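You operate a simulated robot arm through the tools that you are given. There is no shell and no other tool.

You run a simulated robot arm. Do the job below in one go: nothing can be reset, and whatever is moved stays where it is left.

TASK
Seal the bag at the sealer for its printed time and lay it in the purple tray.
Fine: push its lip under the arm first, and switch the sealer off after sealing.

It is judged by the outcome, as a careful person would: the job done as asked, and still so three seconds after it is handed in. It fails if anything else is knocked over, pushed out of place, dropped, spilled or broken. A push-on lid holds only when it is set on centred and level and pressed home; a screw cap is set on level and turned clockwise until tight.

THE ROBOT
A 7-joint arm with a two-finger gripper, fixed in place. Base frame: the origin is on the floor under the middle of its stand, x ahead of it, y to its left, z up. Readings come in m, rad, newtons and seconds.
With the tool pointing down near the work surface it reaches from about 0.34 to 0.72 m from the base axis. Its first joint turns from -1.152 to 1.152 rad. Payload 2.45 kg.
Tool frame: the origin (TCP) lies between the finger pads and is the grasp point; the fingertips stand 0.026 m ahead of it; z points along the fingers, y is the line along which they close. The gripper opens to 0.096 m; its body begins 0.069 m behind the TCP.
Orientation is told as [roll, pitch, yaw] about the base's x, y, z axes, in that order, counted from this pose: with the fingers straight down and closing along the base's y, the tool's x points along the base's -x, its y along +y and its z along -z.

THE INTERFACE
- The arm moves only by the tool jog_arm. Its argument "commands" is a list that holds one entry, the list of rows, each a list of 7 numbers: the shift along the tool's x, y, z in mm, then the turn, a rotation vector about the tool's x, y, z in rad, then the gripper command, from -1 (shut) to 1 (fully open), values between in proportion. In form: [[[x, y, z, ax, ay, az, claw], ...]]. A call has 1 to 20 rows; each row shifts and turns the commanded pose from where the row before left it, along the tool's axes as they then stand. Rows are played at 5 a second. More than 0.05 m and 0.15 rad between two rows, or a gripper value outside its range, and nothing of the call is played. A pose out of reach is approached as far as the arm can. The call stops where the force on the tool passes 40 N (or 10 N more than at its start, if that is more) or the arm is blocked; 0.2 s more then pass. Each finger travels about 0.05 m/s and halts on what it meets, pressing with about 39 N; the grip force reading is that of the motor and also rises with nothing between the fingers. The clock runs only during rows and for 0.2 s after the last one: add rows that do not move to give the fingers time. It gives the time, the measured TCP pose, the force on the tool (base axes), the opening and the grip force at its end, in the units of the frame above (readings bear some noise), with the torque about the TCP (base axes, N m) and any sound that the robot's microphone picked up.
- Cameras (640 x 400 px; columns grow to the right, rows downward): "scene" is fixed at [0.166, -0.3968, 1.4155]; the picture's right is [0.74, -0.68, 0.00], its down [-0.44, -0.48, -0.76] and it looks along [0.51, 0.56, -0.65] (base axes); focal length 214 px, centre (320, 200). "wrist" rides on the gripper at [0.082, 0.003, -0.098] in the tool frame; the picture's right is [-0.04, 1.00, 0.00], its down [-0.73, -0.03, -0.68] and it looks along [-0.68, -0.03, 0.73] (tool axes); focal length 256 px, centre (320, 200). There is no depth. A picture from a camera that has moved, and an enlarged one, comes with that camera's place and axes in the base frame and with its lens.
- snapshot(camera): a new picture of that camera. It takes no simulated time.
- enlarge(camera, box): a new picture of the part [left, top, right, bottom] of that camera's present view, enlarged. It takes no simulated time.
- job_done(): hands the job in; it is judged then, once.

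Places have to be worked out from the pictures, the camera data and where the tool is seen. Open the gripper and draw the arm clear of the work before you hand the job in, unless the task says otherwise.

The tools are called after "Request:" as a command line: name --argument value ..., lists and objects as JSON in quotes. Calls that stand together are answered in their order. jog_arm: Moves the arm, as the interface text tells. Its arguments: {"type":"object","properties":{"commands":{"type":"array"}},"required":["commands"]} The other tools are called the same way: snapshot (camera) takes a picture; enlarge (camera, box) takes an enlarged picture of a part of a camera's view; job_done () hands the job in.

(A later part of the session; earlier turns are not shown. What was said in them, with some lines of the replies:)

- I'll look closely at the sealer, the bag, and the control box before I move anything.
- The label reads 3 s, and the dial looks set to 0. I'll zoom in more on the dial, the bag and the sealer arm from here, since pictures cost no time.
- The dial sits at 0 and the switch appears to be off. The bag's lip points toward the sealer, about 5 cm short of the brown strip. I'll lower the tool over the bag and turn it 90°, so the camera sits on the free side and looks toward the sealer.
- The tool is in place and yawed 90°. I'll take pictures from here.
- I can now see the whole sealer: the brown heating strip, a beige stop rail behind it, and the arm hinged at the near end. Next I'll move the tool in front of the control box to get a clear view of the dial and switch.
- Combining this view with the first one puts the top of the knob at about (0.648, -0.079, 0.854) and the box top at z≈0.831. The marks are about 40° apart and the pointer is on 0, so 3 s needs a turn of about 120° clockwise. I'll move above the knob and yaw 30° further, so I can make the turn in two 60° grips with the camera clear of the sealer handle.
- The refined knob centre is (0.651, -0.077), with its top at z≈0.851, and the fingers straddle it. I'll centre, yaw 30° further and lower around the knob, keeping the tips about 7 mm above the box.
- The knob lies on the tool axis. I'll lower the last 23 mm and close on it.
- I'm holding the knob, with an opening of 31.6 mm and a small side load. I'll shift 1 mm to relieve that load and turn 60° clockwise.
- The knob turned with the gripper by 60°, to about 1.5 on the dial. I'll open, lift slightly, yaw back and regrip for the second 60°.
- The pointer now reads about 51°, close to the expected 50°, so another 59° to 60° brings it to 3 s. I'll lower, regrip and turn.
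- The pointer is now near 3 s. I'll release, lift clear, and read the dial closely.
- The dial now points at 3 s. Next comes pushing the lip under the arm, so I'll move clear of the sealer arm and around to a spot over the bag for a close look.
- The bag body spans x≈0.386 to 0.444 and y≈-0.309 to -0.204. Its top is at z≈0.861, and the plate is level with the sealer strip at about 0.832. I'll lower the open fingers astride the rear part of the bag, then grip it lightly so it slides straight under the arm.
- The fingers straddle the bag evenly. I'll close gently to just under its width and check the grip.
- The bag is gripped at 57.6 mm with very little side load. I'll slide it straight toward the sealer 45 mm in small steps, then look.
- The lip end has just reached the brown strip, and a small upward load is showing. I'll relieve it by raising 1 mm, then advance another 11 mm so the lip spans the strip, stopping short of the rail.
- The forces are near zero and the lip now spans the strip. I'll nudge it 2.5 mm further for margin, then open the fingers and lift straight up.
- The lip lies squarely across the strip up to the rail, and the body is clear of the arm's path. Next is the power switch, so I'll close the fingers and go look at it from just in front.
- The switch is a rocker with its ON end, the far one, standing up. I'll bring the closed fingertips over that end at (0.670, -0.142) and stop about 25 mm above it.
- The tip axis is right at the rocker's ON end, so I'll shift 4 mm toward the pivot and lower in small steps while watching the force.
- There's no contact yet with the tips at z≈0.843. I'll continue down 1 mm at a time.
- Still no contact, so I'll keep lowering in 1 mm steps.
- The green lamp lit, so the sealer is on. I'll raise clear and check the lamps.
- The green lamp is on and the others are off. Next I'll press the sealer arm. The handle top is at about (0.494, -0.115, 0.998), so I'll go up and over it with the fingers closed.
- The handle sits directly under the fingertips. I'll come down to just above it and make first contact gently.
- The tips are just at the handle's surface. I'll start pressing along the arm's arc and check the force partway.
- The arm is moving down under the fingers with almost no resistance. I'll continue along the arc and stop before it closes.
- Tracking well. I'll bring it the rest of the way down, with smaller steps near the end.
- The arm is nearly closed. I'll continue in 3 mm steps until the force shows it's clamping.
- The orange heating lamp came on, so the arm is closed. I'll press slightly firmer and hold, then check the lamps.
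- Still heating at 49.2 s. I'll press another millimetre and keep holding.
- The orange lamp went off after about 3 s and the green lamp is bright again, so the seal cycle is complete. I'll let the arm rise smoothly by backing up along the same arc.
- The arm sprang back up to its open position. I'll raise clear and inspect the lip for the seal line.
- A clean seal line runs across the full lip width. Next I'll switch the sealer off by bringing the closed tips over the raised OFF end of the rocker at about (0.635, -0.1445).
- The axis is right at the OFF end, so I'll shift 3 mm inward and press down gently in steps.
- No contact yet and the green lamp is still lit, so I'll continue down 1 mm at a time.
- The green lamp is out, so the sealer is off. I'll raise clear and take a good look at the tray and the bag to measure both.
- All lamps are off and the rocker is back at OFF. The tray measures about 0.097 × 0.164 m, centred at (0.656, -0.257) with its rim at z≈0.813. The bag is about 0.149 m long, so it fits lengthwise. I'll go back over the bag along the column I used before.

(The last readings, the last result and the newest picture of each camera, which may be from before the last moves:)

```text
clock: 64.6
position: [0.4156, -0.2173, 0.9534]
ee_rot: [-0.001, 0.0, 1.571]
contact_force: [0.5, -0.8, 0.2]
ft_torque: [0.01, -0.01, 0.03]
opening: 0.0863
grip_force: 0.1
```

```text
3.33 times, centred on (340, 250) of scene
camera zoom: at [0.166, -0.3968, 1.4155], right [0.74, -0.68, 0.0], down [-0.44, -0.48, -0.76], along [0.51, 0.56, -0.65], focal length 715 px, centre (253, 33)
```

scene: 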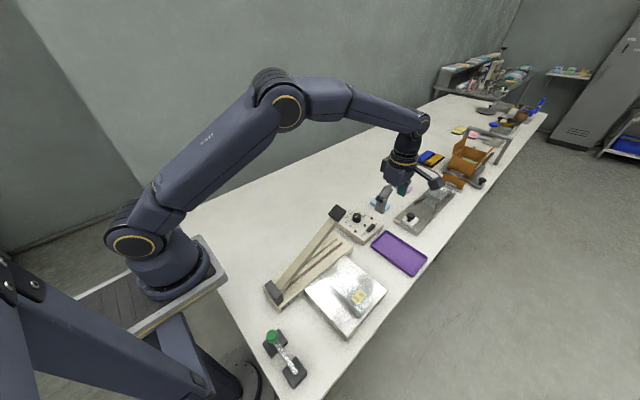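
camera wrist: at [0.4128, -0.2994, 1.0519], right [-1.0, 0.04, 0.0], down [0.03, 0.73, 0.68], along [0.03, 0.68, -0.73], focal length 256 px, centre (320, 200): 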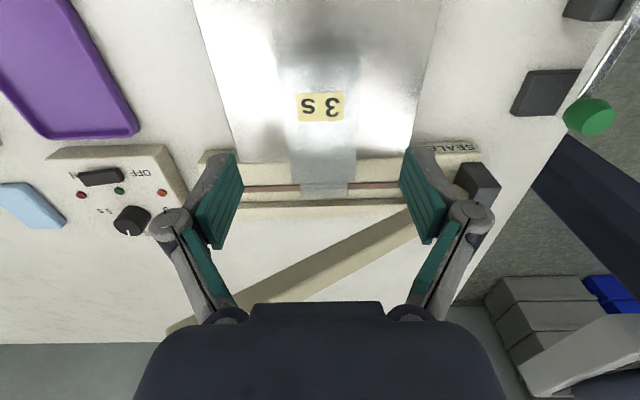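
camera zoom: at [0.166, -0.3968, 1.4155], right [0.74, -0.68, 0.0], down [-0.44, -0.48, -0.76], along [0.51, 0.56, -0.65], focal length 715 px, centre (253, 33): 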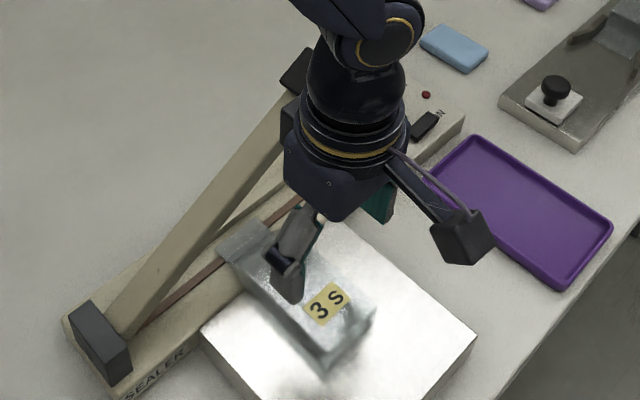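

The fingers straddle the bag. I'll lower, grip, lift it 3 mm off the plate, and draw it back out from under the arm.

Request:
jog_arm --commands '[[[0, 0, 40, 0, 0, 0, 0.8], [0, 0, 30, 0, 0, 0, 0.8], [0, 0, 11, 0, 0, 0, 0.8], [0, 0, 0, 0, 0, 0, 0.4], [0, 0, 0, 0, 0, 0, 0.14], [0, 0, 0, 0, 0, 0, 0.14], [0, 0, 0, 0, 0, 0, 0.14], [0, 0, -3, 0, 0, 0, 0.14], [10, 0, 0, 0, 0, 0, 0.14], [10, 0, 0, 0, 0, 0, 0.14], [10, 0, 0, 0, 0, 0, 0.14], [10, 0, 0, 0, 0, 0, 0.14], [10, 0, 0, 0, 0, 0, 0.14], [5, 0, 0, 0, 0, 0, 0.14], [0, 0, 0, 0, 0, 0, 0.14]]]'

Request:
snapshot --camera "wrist"

Request:
enlarge --camera "scene" --box '[280, 190, 400, 310]'

```text
clock: 67.8
position: [0.4154, -0.2729, 0.8754]
ee_rot: [0.0, 0.0, 1.569]
contact_force: [-0.1, 0.5, -1.6]
ft_torque: [0.02, 0.0, 0.01]
opening: 0.0583
grip_force: 39.4
```

```text
taken
camera wrist: at [0.4136, -0.3546, 0.973], right [-1.0, 0.04, 0.0], down [0.03, 0.73, 0.68], along [0.03, 0.68, -0.73], focal length 256 px, centre (320, 200)
```

wrist: 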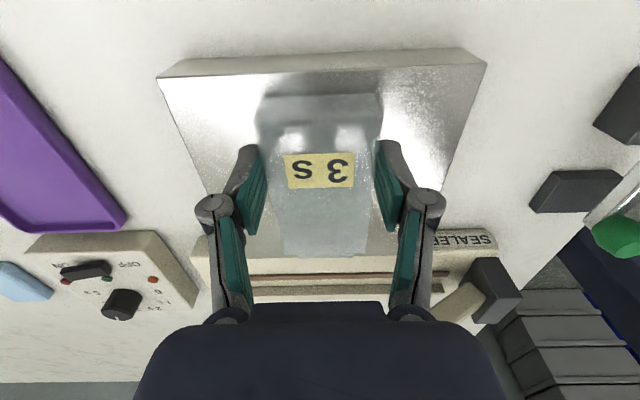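

```text
3.33 times, centred on (340, 250) of scene
camera zoom: at [0.166, -0.3968, 1.4155], right [0.74, -0.68, 0.0], down [-0.44, -0.48, -0.76], along [0.51, 0.56, -0.65], focal length 715 px, centre (253, 33)
```

zoom: 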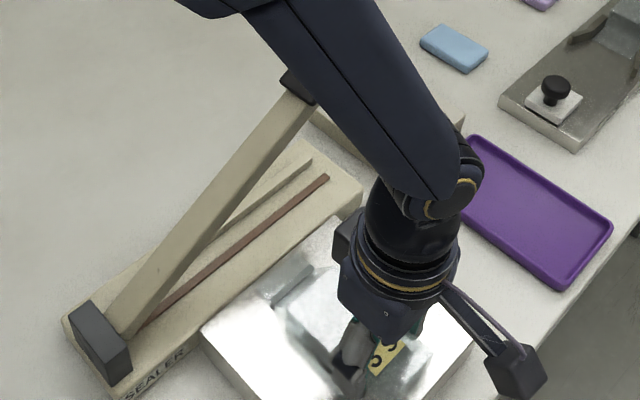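

The bag is out and clear of the arm. Gripping this far back would put the tray placement at the reach limit. I'll set the bag down, move the grip 31 mm toward its front, and regrip.

Request:
jog_arm --commands '[[[0, 0, 3, 0, 0, 0, 0.14], [0, 0, 0, 0, 0, 0, 0.14], [0, 0, 0, 0, 0, 0, 0.4], [0, 0, 0, 0, 0, 0, 0.8], [0, 0, 0, 0, 0, 0, 0.8], [-10, 0, -1, 0, 0, 0, 0.8], [-10, 0, 0, 0, 0, 0, 0.8], [-11, 0, 0, 0, 0, 0, 0.8], [0, 0, 0, 0, 0, 0, 0.8], [0, 0, 0, 0, 0, 0, 0.4], [0, 0, 0, 0, 0, 0, 0.14], [0, 0, 0, 0, 0, 0, 0.14], [0, 0, 0, 0, 0, 0, 0.14]]]'

Request:
snapshot --camera "wrist"

Request:
enlarge --camera "wrist" --box '[230, 60, 410, 300]'

```text
clock: 70.6
position: [0.4165, -0.2422, 0.8742]
ee_rot: [0.0, 0.001, 1.572]
contact_force: [-0.9, 0.4, 5.6]
ft_torque: [0.1, -0.02, 0.02]
opening: 0.0583
grip_force: 38.9
```

```text
taken
camera wrist: at [0.4134, -0.3234, 0.9715], right [-1.0, 0.04, 0.0], down [0.03, 0.73, 0.68], along [0.03, 0.68, -0.73], focal length 256 px, centre (320, 200)
```

wrist: 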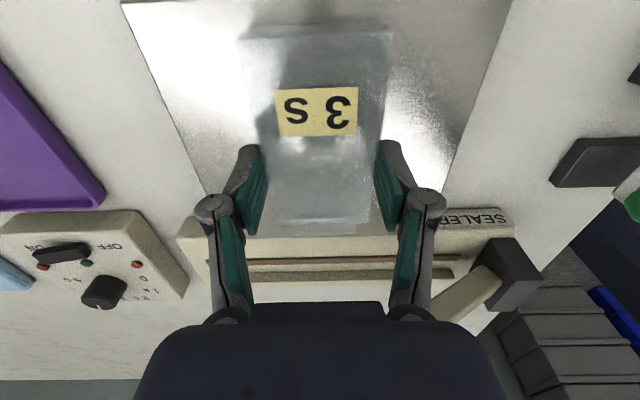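

```text
1.67 times, centred on (320, 180) of wrist
camera zoom: at [0.4134, -0.3234, 0.9715], right [-1.0, 0.04, 0.0], down [0.03, 0.73, 0.68], along [0.03, 0.68, -0.73], focal length 427 px, centre (320, 233)
```

zoom: 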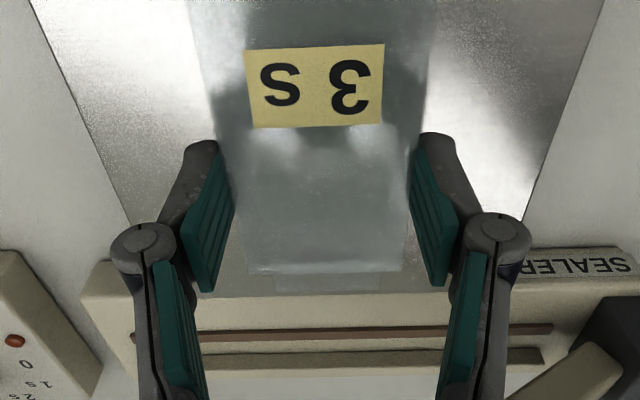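

The regrip is good. Relative to the TCP, the bag runs from about -61 mm at the back to +83 mm at the lip end. I'll lift 80 mm straight up and carry it over the tray, aiming for (0.656, -0.268).

Request:
jog_arm --commands '[[[0, 0, -10, 0, 0, 0, 0.14], [0, 0, -30, 0, 0, 0, 0.14], [0, 0, -40, 0, 0, 0, 0.14], [5, -30, 0, 0, 0, 0, 0.14], [5, -42, 0, 0, 0, 0, 0.14], [5, -42, 0, 0, 0, 0, 0.14], [5, -42, 0, 0, 0, 0, 0.14], [5, -42, 0, 0, 0, 0, 0.14], [0.4, -41, 0, 0, 0, 0, 0.14], [0, 0, 0, 0, 0, 0, 0.14]]]'

Request:
snapshot --camera "wrist"

Request:
snapshot --camera "scene"

Request:
enlarge --camera "scene" --box '[350, 200, 450, 290]'

```text
clock: 72.8
position: [0.6541, -0.2662, 0.9529]
ee_rot: [0.001, 0.001, 1.574]
contact_force: [0.0, -0.2, -0.7]
ft_torque: [-0.02, 0.03, -0.04]
opening: 0.0581
grip_force: 38.9
```

```text
taken
camera wrist: at [0.6521, -0.3482, 1.0508], right [-1.0, 0.04, 0.0], down [0.03, 0.73, 0.68], along [0.02, 0.68, -0.73], focal length 256 px, centre (320, 200)
```

wrist: 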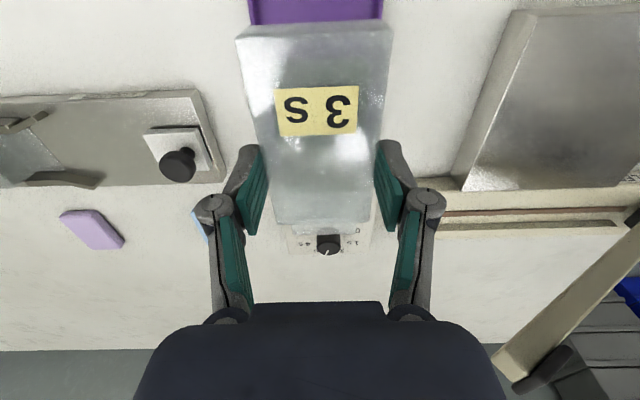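

```text
taken
```

scene: 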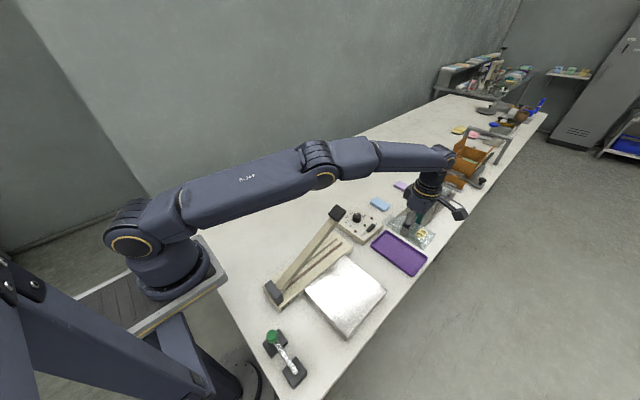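

```text
4.44 times, centred on (400, 245) of scene
camera zoom: at [0.166, -0.3968, 1.4155], right [0.74, -0.68, 0.0], down [-0.44, -0.48, -0.76], along [0.51, 0.56, -0.65], focal length 953 px, centre (-36, 0)
```

zoom: 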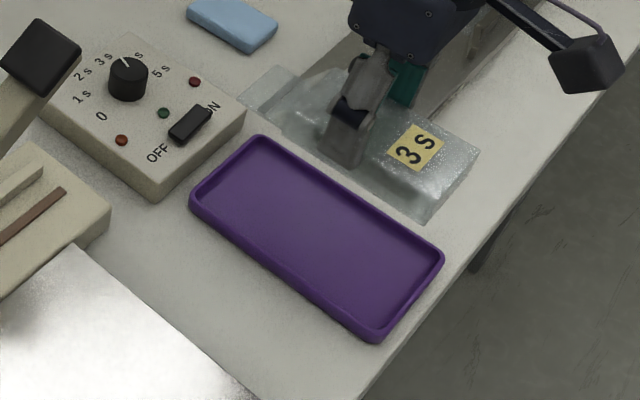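

The bag hangs straight above the tray, within about 2 mm of the target. I'll correct x by 1.5 mm and lower until its bottom is just above the rim.

Request:
jog_arm --commands '[[[1, -1.5, 20, 0, 0, 0, 0.14], [0, 0, 25, 0, 0, 0, 0.14], [0, 0, 25, 0, 0, 0, 0.14], [0, 0, 15, 0, 0, 0, 0.14], [0, 0, 0, 0, 0, 0, 0.14]]]'

Request:
snapshot --camera "wrist"

Request:
enlarge --camera "scene" --box '[350, 200, 450, 290]'

```text
clock: 74.0
position: [0.6558, -0.2674, 0.8685]
ee_rot: [0.001, 0.001, 1.57]
contact_force: [-0.1, 0.0, 0.0]
ft_torque: [-0.01, -0.01, 0.0]
opening: 0.0579
grip_force: 38.9
```

```text
taken
camera wrist: at [0.6538, -0.3498, 0.9661], right [-1.0, 0.04, 0.0], down [0.03, 0.73, 0.68], along [0.03, 0.68, -0.73], focal length 256 px, centre (320, 200)
```

wrist: 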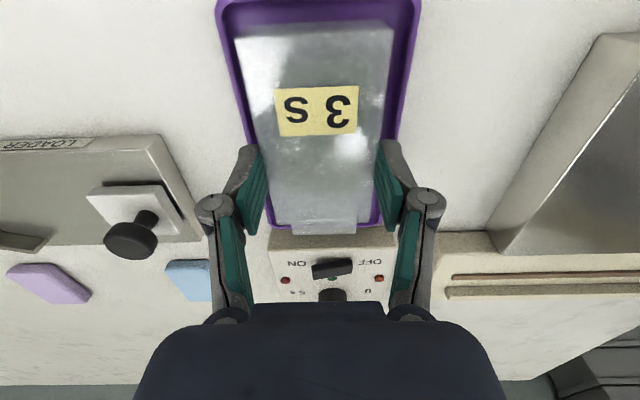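

```text
4.44 times, centred on (400, 245) of scene
camera zoom: at [0.166, -0.3968, 1.4155], right [0.74, -0.68, 0.0], down [-0.44, -0.48, -0.76], along [0.51, 0.56, -0.65], focal length 953 px, centre (-36, 0)
```

zoom: 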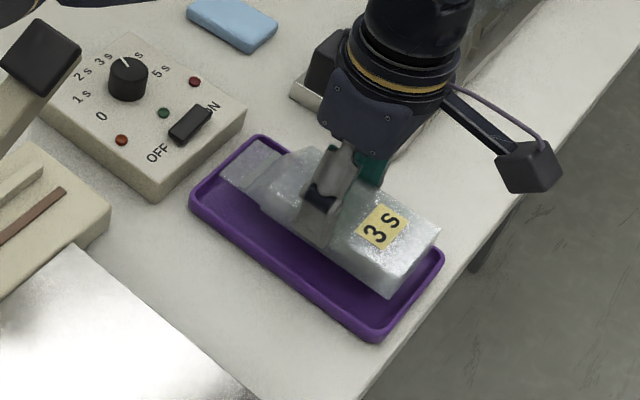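

The bag is over the tray, but the back end looks closer to its wall than the lip end does. I'll zoom in on both ends before the final drop.

Request:
enlarge --camera "wrist" --box '[200, 0, 440, 80]'

Request:
enlarge --camera "wrist" --box '[250, 180, 400, 280]'

Request:
enlarge --camera "scene" --box '[370, 220, 430, 280]'

```text
2.67 times, centred on (320, 40) of wrist
camera zoom: at [0.6538, -0.3498, 0.9661], right [-1.0, 0.04, 0.0], down [0.03, 0.73, 0.68], along [0.03, 0.68, -0.73], focal length 683 px, centre (320, 627)
```

zoom: 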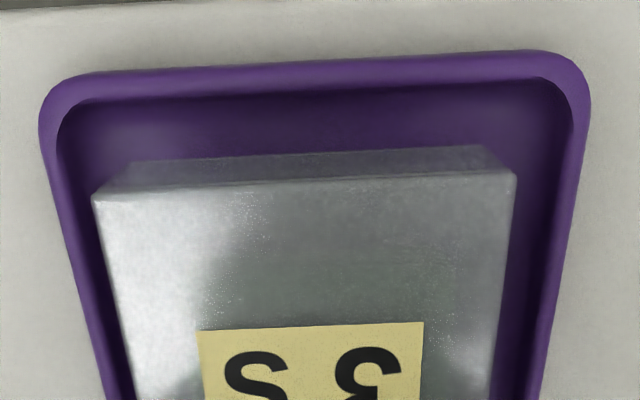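

```text
4.00 times, centred on (325, 230) of wrist
camera zoom: at [0.6538, -0.3498, 0.9661], right [-1.0, 0.04, 0.0], down [0.03, 0.73, 0.68], along [0.03, 0.68, -0.73], focal length 1024 px, centre (300, 80)
```

zoom: 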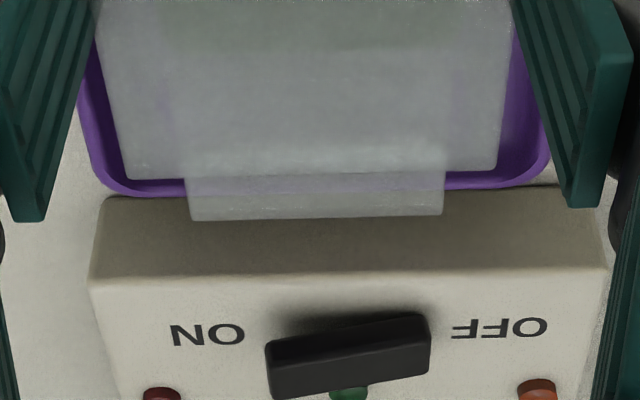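

```text
6.67 times, centred on (400, 250) of scene
camera zoom: at [0.166, -0.3968, 1.4155], right [0.74, -0.68, 0.0], down [-0.44, -0.48, -0.76], along [0.51, 0.56, -0.65], focal length 1430 px, centre (-213, -133)
```

zoom: 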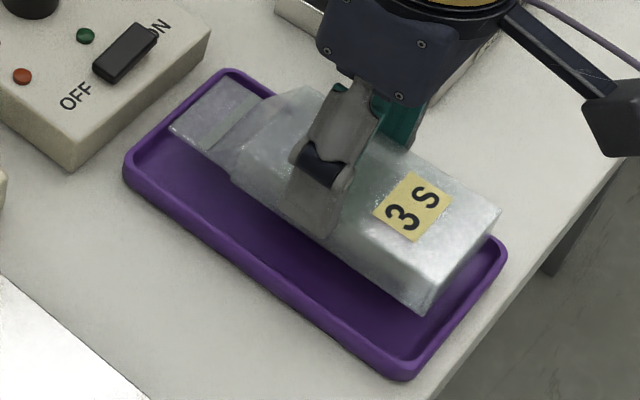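

Both ends are inside the tray walls by 7 to 9 mm, and the bag is centred across. I'll lower the last stretch in small steps and watch for contact.

Request:
jog_arm --commands '[[[0, 0, 6, 0, 0, 0, 0.14], [0, 0, 4, 0, 0, 0, 0.14], [0, 0, 3, 0, 0, 0, 0.14], [0, 0, 2, 0, 0, 0, 0.14], [0, 0, 2, 0, 0, 0, 0.14], [0, 0, 0, 0, 0, 0, 0.14]]]'

Request:
enlarge --camera "scene" --box '[370, 220, 430, 280]'

```text
clock: 75.4
position: [0.6565, -0.2676, 0.851]
ee_rot: [0.0, -0.001, 1.572]
contact_force: [-0.6, -0.6, 0.4]
ft_torque: [-0.01, 0.02, -0.01]
opening: 0.0583
grip_force: 38.4
```

```text
6.67 times, centred on (400, 250) of scene
camera zoom: at [0.166, -0.3968, 1.4155], right [0.74, -0.68, 0.0], down [-0.44, -0.48, -0.76], along [0.51, 0.56, -0.65], focal length 1430 px, centre (-213, -133)
```

zoom: 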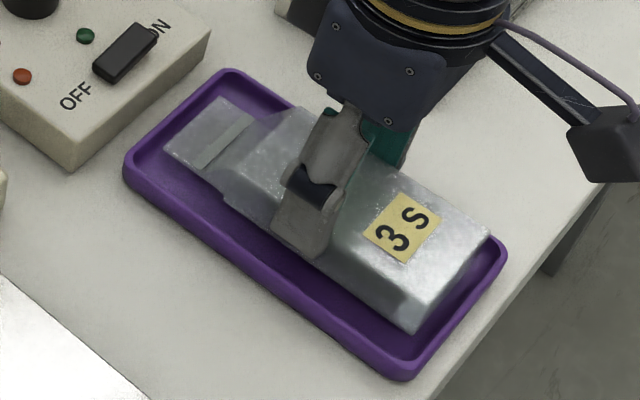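

The bag is now inside the rim with no contact yet, so I'll continue 1 mm at a time.

Request:
jog_arm --commands '[[[0, 0, 1, 0, 0, 0, 0.14], [0, 0, 1, 0, 0, 0, 0.14], [0, 0, 1, 0, 0, 0, 0.14], [0, 0, 1, 0, 0, 0, 0.14], [0, 0, 0, 0, 0, 0, 0.14]]]'

Request:
enlarge --camera "scene" --box '[370, 220, 430, 280]'

```text
clock: 76.6
position: [0.6564, -0.2679, 0.8496]
ee_rot: [0.0, 0.002, 1.57]
contact_force: [0.3, 0.6, -1.0]
ft_torque: [-0.02, -0.02, -0.01]
opening: 0.0578
grip_force: 39.0
```

```text
6.67 times, centred on (400, 250) of scene
camera zoom: at [0.166, -0.3968, 1.4155], right [0.74, -0.68, 0.0], down [-0.44, -0.48, -0.76], along [0.51, 0.56, -0.65], focal length 1430 px, centre (-213, -133)
```

zoom: 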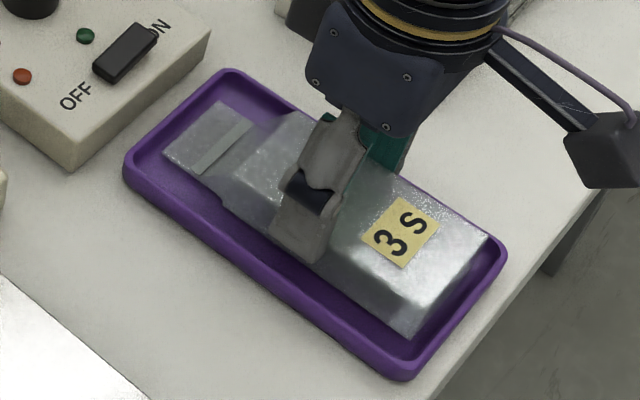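

Request:
jog_arm --commands '[[[0, 0, 1, 0, 0, 0, 0.14], [0, 0, 1, 0, 0, 0, 0.14], [0, 0, 1, 0, 0, 0, 0.14], [0, 0, 0, 0, 0, 0, 0.14]]]'

Request:
enlarge --camera "scene" --box '[370, 220, 430, 280]'

```text
clock: 77.6
position: [0.6561, -0.268, 0.845]
ee_rot: [0.0, 0.0, 1.572]
contact_force: [0.1, -0.2, 0.4]
ft_torque: [-0.04, -0.01, -0.01]
opening: 0.0583
grip_force: 39.1
```

```text
6.67 times, centred on (400, 250) of scene
camera zoom: at [0.166, -0.3968, 1.4155], right [0.74, -0.68, 0.0], down [-0.44, -0.48, -0.76], along [0.51, 0.56, -0.65], focal length 1430 px, centre (-213, -133)
```

zoom: 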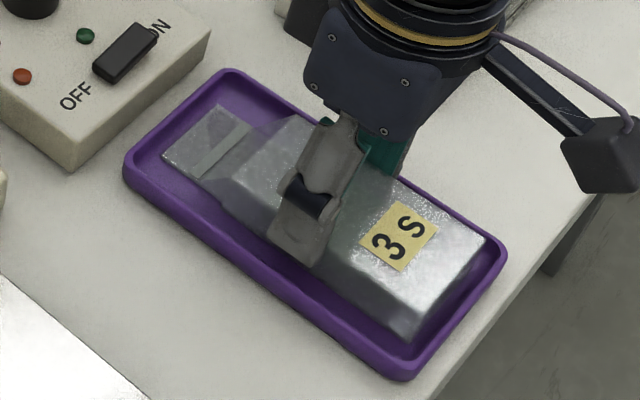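

Request:
jog_arm --commands '[[[0, 0, 1, 0, 0, 0, 0.14], [0, 0, 1, 0, 0, 0, 0.14], [0, 0, 0, 0, 0, 0, 0.14]]]'

Request:
snapshot --camera "wrist"

Request:
enlarge --camera "scene" --box '[370, 220, 430, 280]'

```text
clock: 78.4
position: [0.6571, -0.2678, 0.844]
ee_rot: [-0.004, 0.001, 1.572]
contact_force: [-3.7, 0.9, 17.3]
ft_torque: [0.34, 0.1, 0.08]
opening: 0.0583
grip_force: 39.4
```

```text
taken
camera wrist: at [0.6541, -0.3499, 0.9421], right [-1.0, 0.04, 0.0], down [0.03, 0.73, 0.68], along [0.03, 0.68, -0.73], focal length 256 px, centre (320, 200)
```

wrist: 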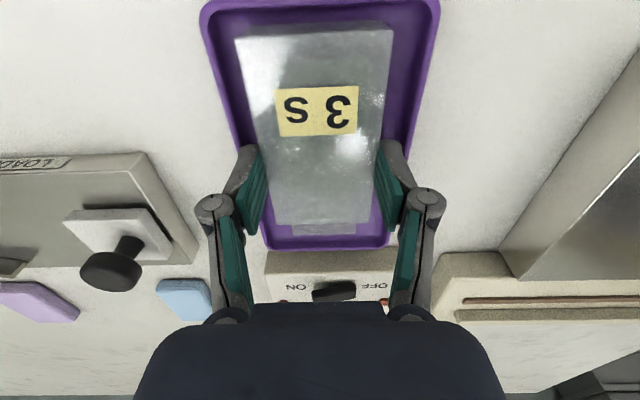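

```text
6.67 times, centred on (400, 250) of scene
camera zoom: at [0.1656, -0.3967, 1.4156], right [0.74, -0.68, 0.0], down [-0.44, -0.48, -0.76], along [0.51, 0.56, -0.65], focal length 1430 px, centre (-213, -133)
```

zoom: 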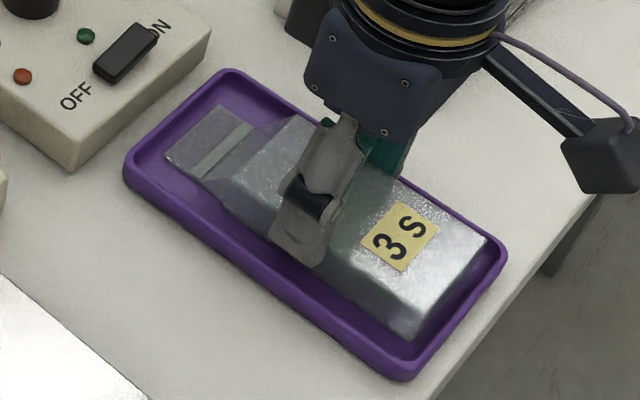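

Contact: the bag rests flat on the tray floor, well inside the rim. I'll ease off the load, open the fingers just a few millimetres so they don't catch the rim, then lift straight up.

Request:
jog_arm --commands '[[[0, 0, -1, 0, 0, 0, 0.14], [0, 0, 0, 0, 0, 0, 0.3], [0, 0, 0, 0, 0, 0, 0.34], [0, 0, 0, 0, 0, 0, 0.34], [0, 0, -10, 0, 0, 0, 0.34], [0, 0, -20, 0, 0, 0, 0.34], [0, 0, -30, 0, 0, 0, 0.6], [0, 0, -40, 0, 0, 0, 0.6], [0, 0, 0, 0, 0, 0, 0.6]]]'

Request:
snapshot --camera "wrist"

Request:
enlarge --camera "scene" --box '[360, 210, 440, 280]'

```text
clock: 80.4
position: [0.6558, -0.2679, 0.9451]
ee_rot: [-0.001, -0.002, 1.571]
contact_force: [0.3, -0.1, -0.6]
ft_torque: [-0.01, 0.0, 0.0]
opening: 0.0768
grip_force: 0.1
```

```text
taken
camera wrist: at [0.6536, -0.3494, 1.043], right [-1.0, 0.04, 0.0], down [0.03, 0.73, 0.68], along [0.03, 0.68, -0.73], focal length 256 px, centre (320, 200)
```

wrist: 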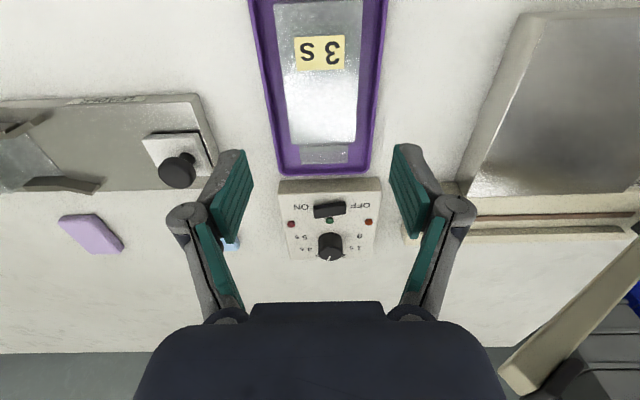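

```text
5.71 times, centred on (400, 245) of scene
camera zoom: at [0.166, -0.3968, 1.4155], right [0.74, -0.68, 0.0], down [-0.44, -0.48, -0.76], along [0.51, 0.56, -0.65], focal length 1226 px, centre (-137, -57)
```

zoom: 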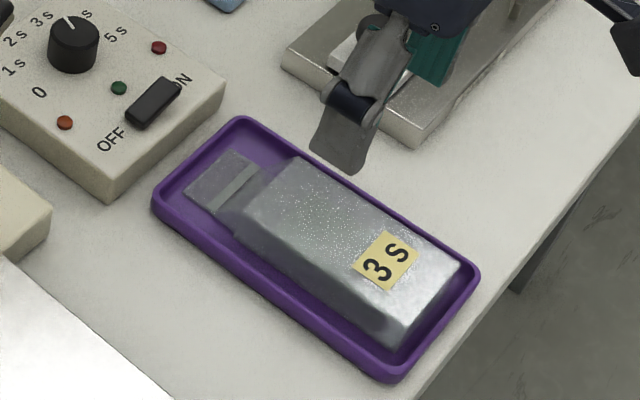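

The sealed bag lies flat inside the purple tray and the sealer is off. I'll open the gripper and draw the arm well clear before one last check.

Request:
jog_arm --commands '[[[0, 0, -45, 0, 0, 0, 1], [0, 0, -45, 0, 0, 0, 1], [0, 0, -45, 0, 0, 0, 1], [0, 0, -45, 0, 0, 0, 1], [0, 45, -15, 0, 0, 0, 1], [0, 45, -15, 0, 0, 0, 1], [0, 45, -15, 0, 0, 0, 1], [0, 45, -15, 0, 0, 0, 1], [0, 0, 0, 0, 0, 0, 1]]]'

Request:
snapshot --camera "scene"

Request:
enlarge --camera "scene" --box '[250, 190, 450, 350]'

Request:
snapshot --camera "wrist"

```text
clock: 82.4
position: [0.4549, -0.2621, 1.1798]
ee_rot: [0.0, 0.001, 1.571]
contact_force: [-0.2, 1.2, 1.4]
ft_torque: [0.05, 0.03, 0.01]
opening: 0.096
grip_force: 0.0
out of reach, approached as far as the arm can: row 3, 4
```

```text
taken
```

scene: 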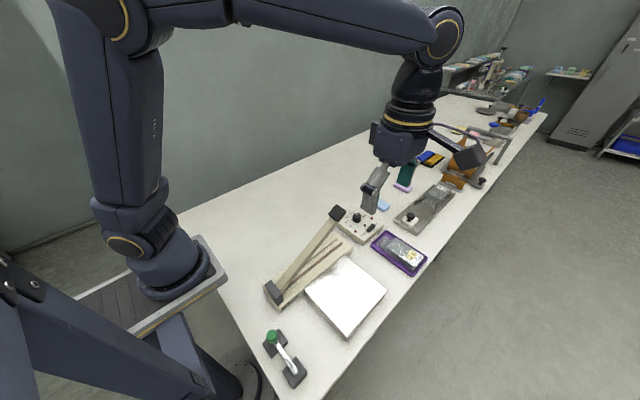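

```text
2.50 times, centred on (350, 270) of scene
camera zoom: at [0.166, -0.3968, 1.4155], right [0.74, -0.68, 0.0], down [-0.44, -0.48, -0.76], along [0.51, 0.56, -0.65], focal length 536 px, centre (245, 25)
```

zoom: 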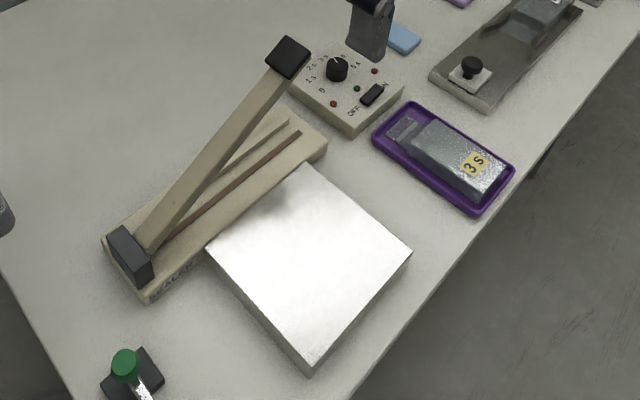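

```text
taken
camera wrist: at [0.452, -0.3441, 1.2768], right [-1.0, 0.04, 0.0], down [0.03, 0.73, 0.68], along [0.03, 0.68, -0.73], focal length 256 px, centre (320, 200)
```

wrist: 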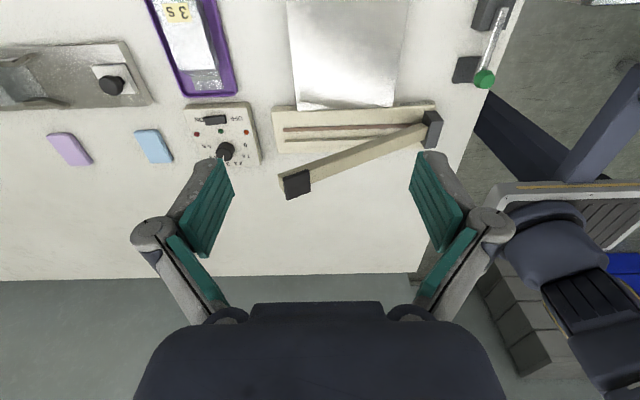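

Everything checks out. The bag is sealed and flat in the purple tray, the sealer is off with its arm up, nothing else has moved, and the gripper is open and clear. I'm handing the job in.

Request:
job_done

```text
The job is handed in.
```

The bag is sealed for its printed 3 s and lying flat inside the purple tray. I've handed the job in, but no verdict has come back yet.

- **Dial:** I turned it from 0 to 3 s.
- **Lip:** I slid the bag forward until its lip lay across the brown heating strip, before switching anything on. I gripped the bag to slide it rather than pushing it from behind.
- **Sealing:** With the sealer on, I pressed the arm down and held it until the heating lamp went out by itself, after about 3 s. The seal line runs across the full width of the lip.
- **Switch:** I switched the sealer off after sealing. All its lamps are out and its arm is back up.
- **Tray:** I carried the bag over and set it down inside the rim, clear of the walls at both ends.

In the final pictures nothing else looks moved or knocked over. The gripper is open and the arm is clear of the work.
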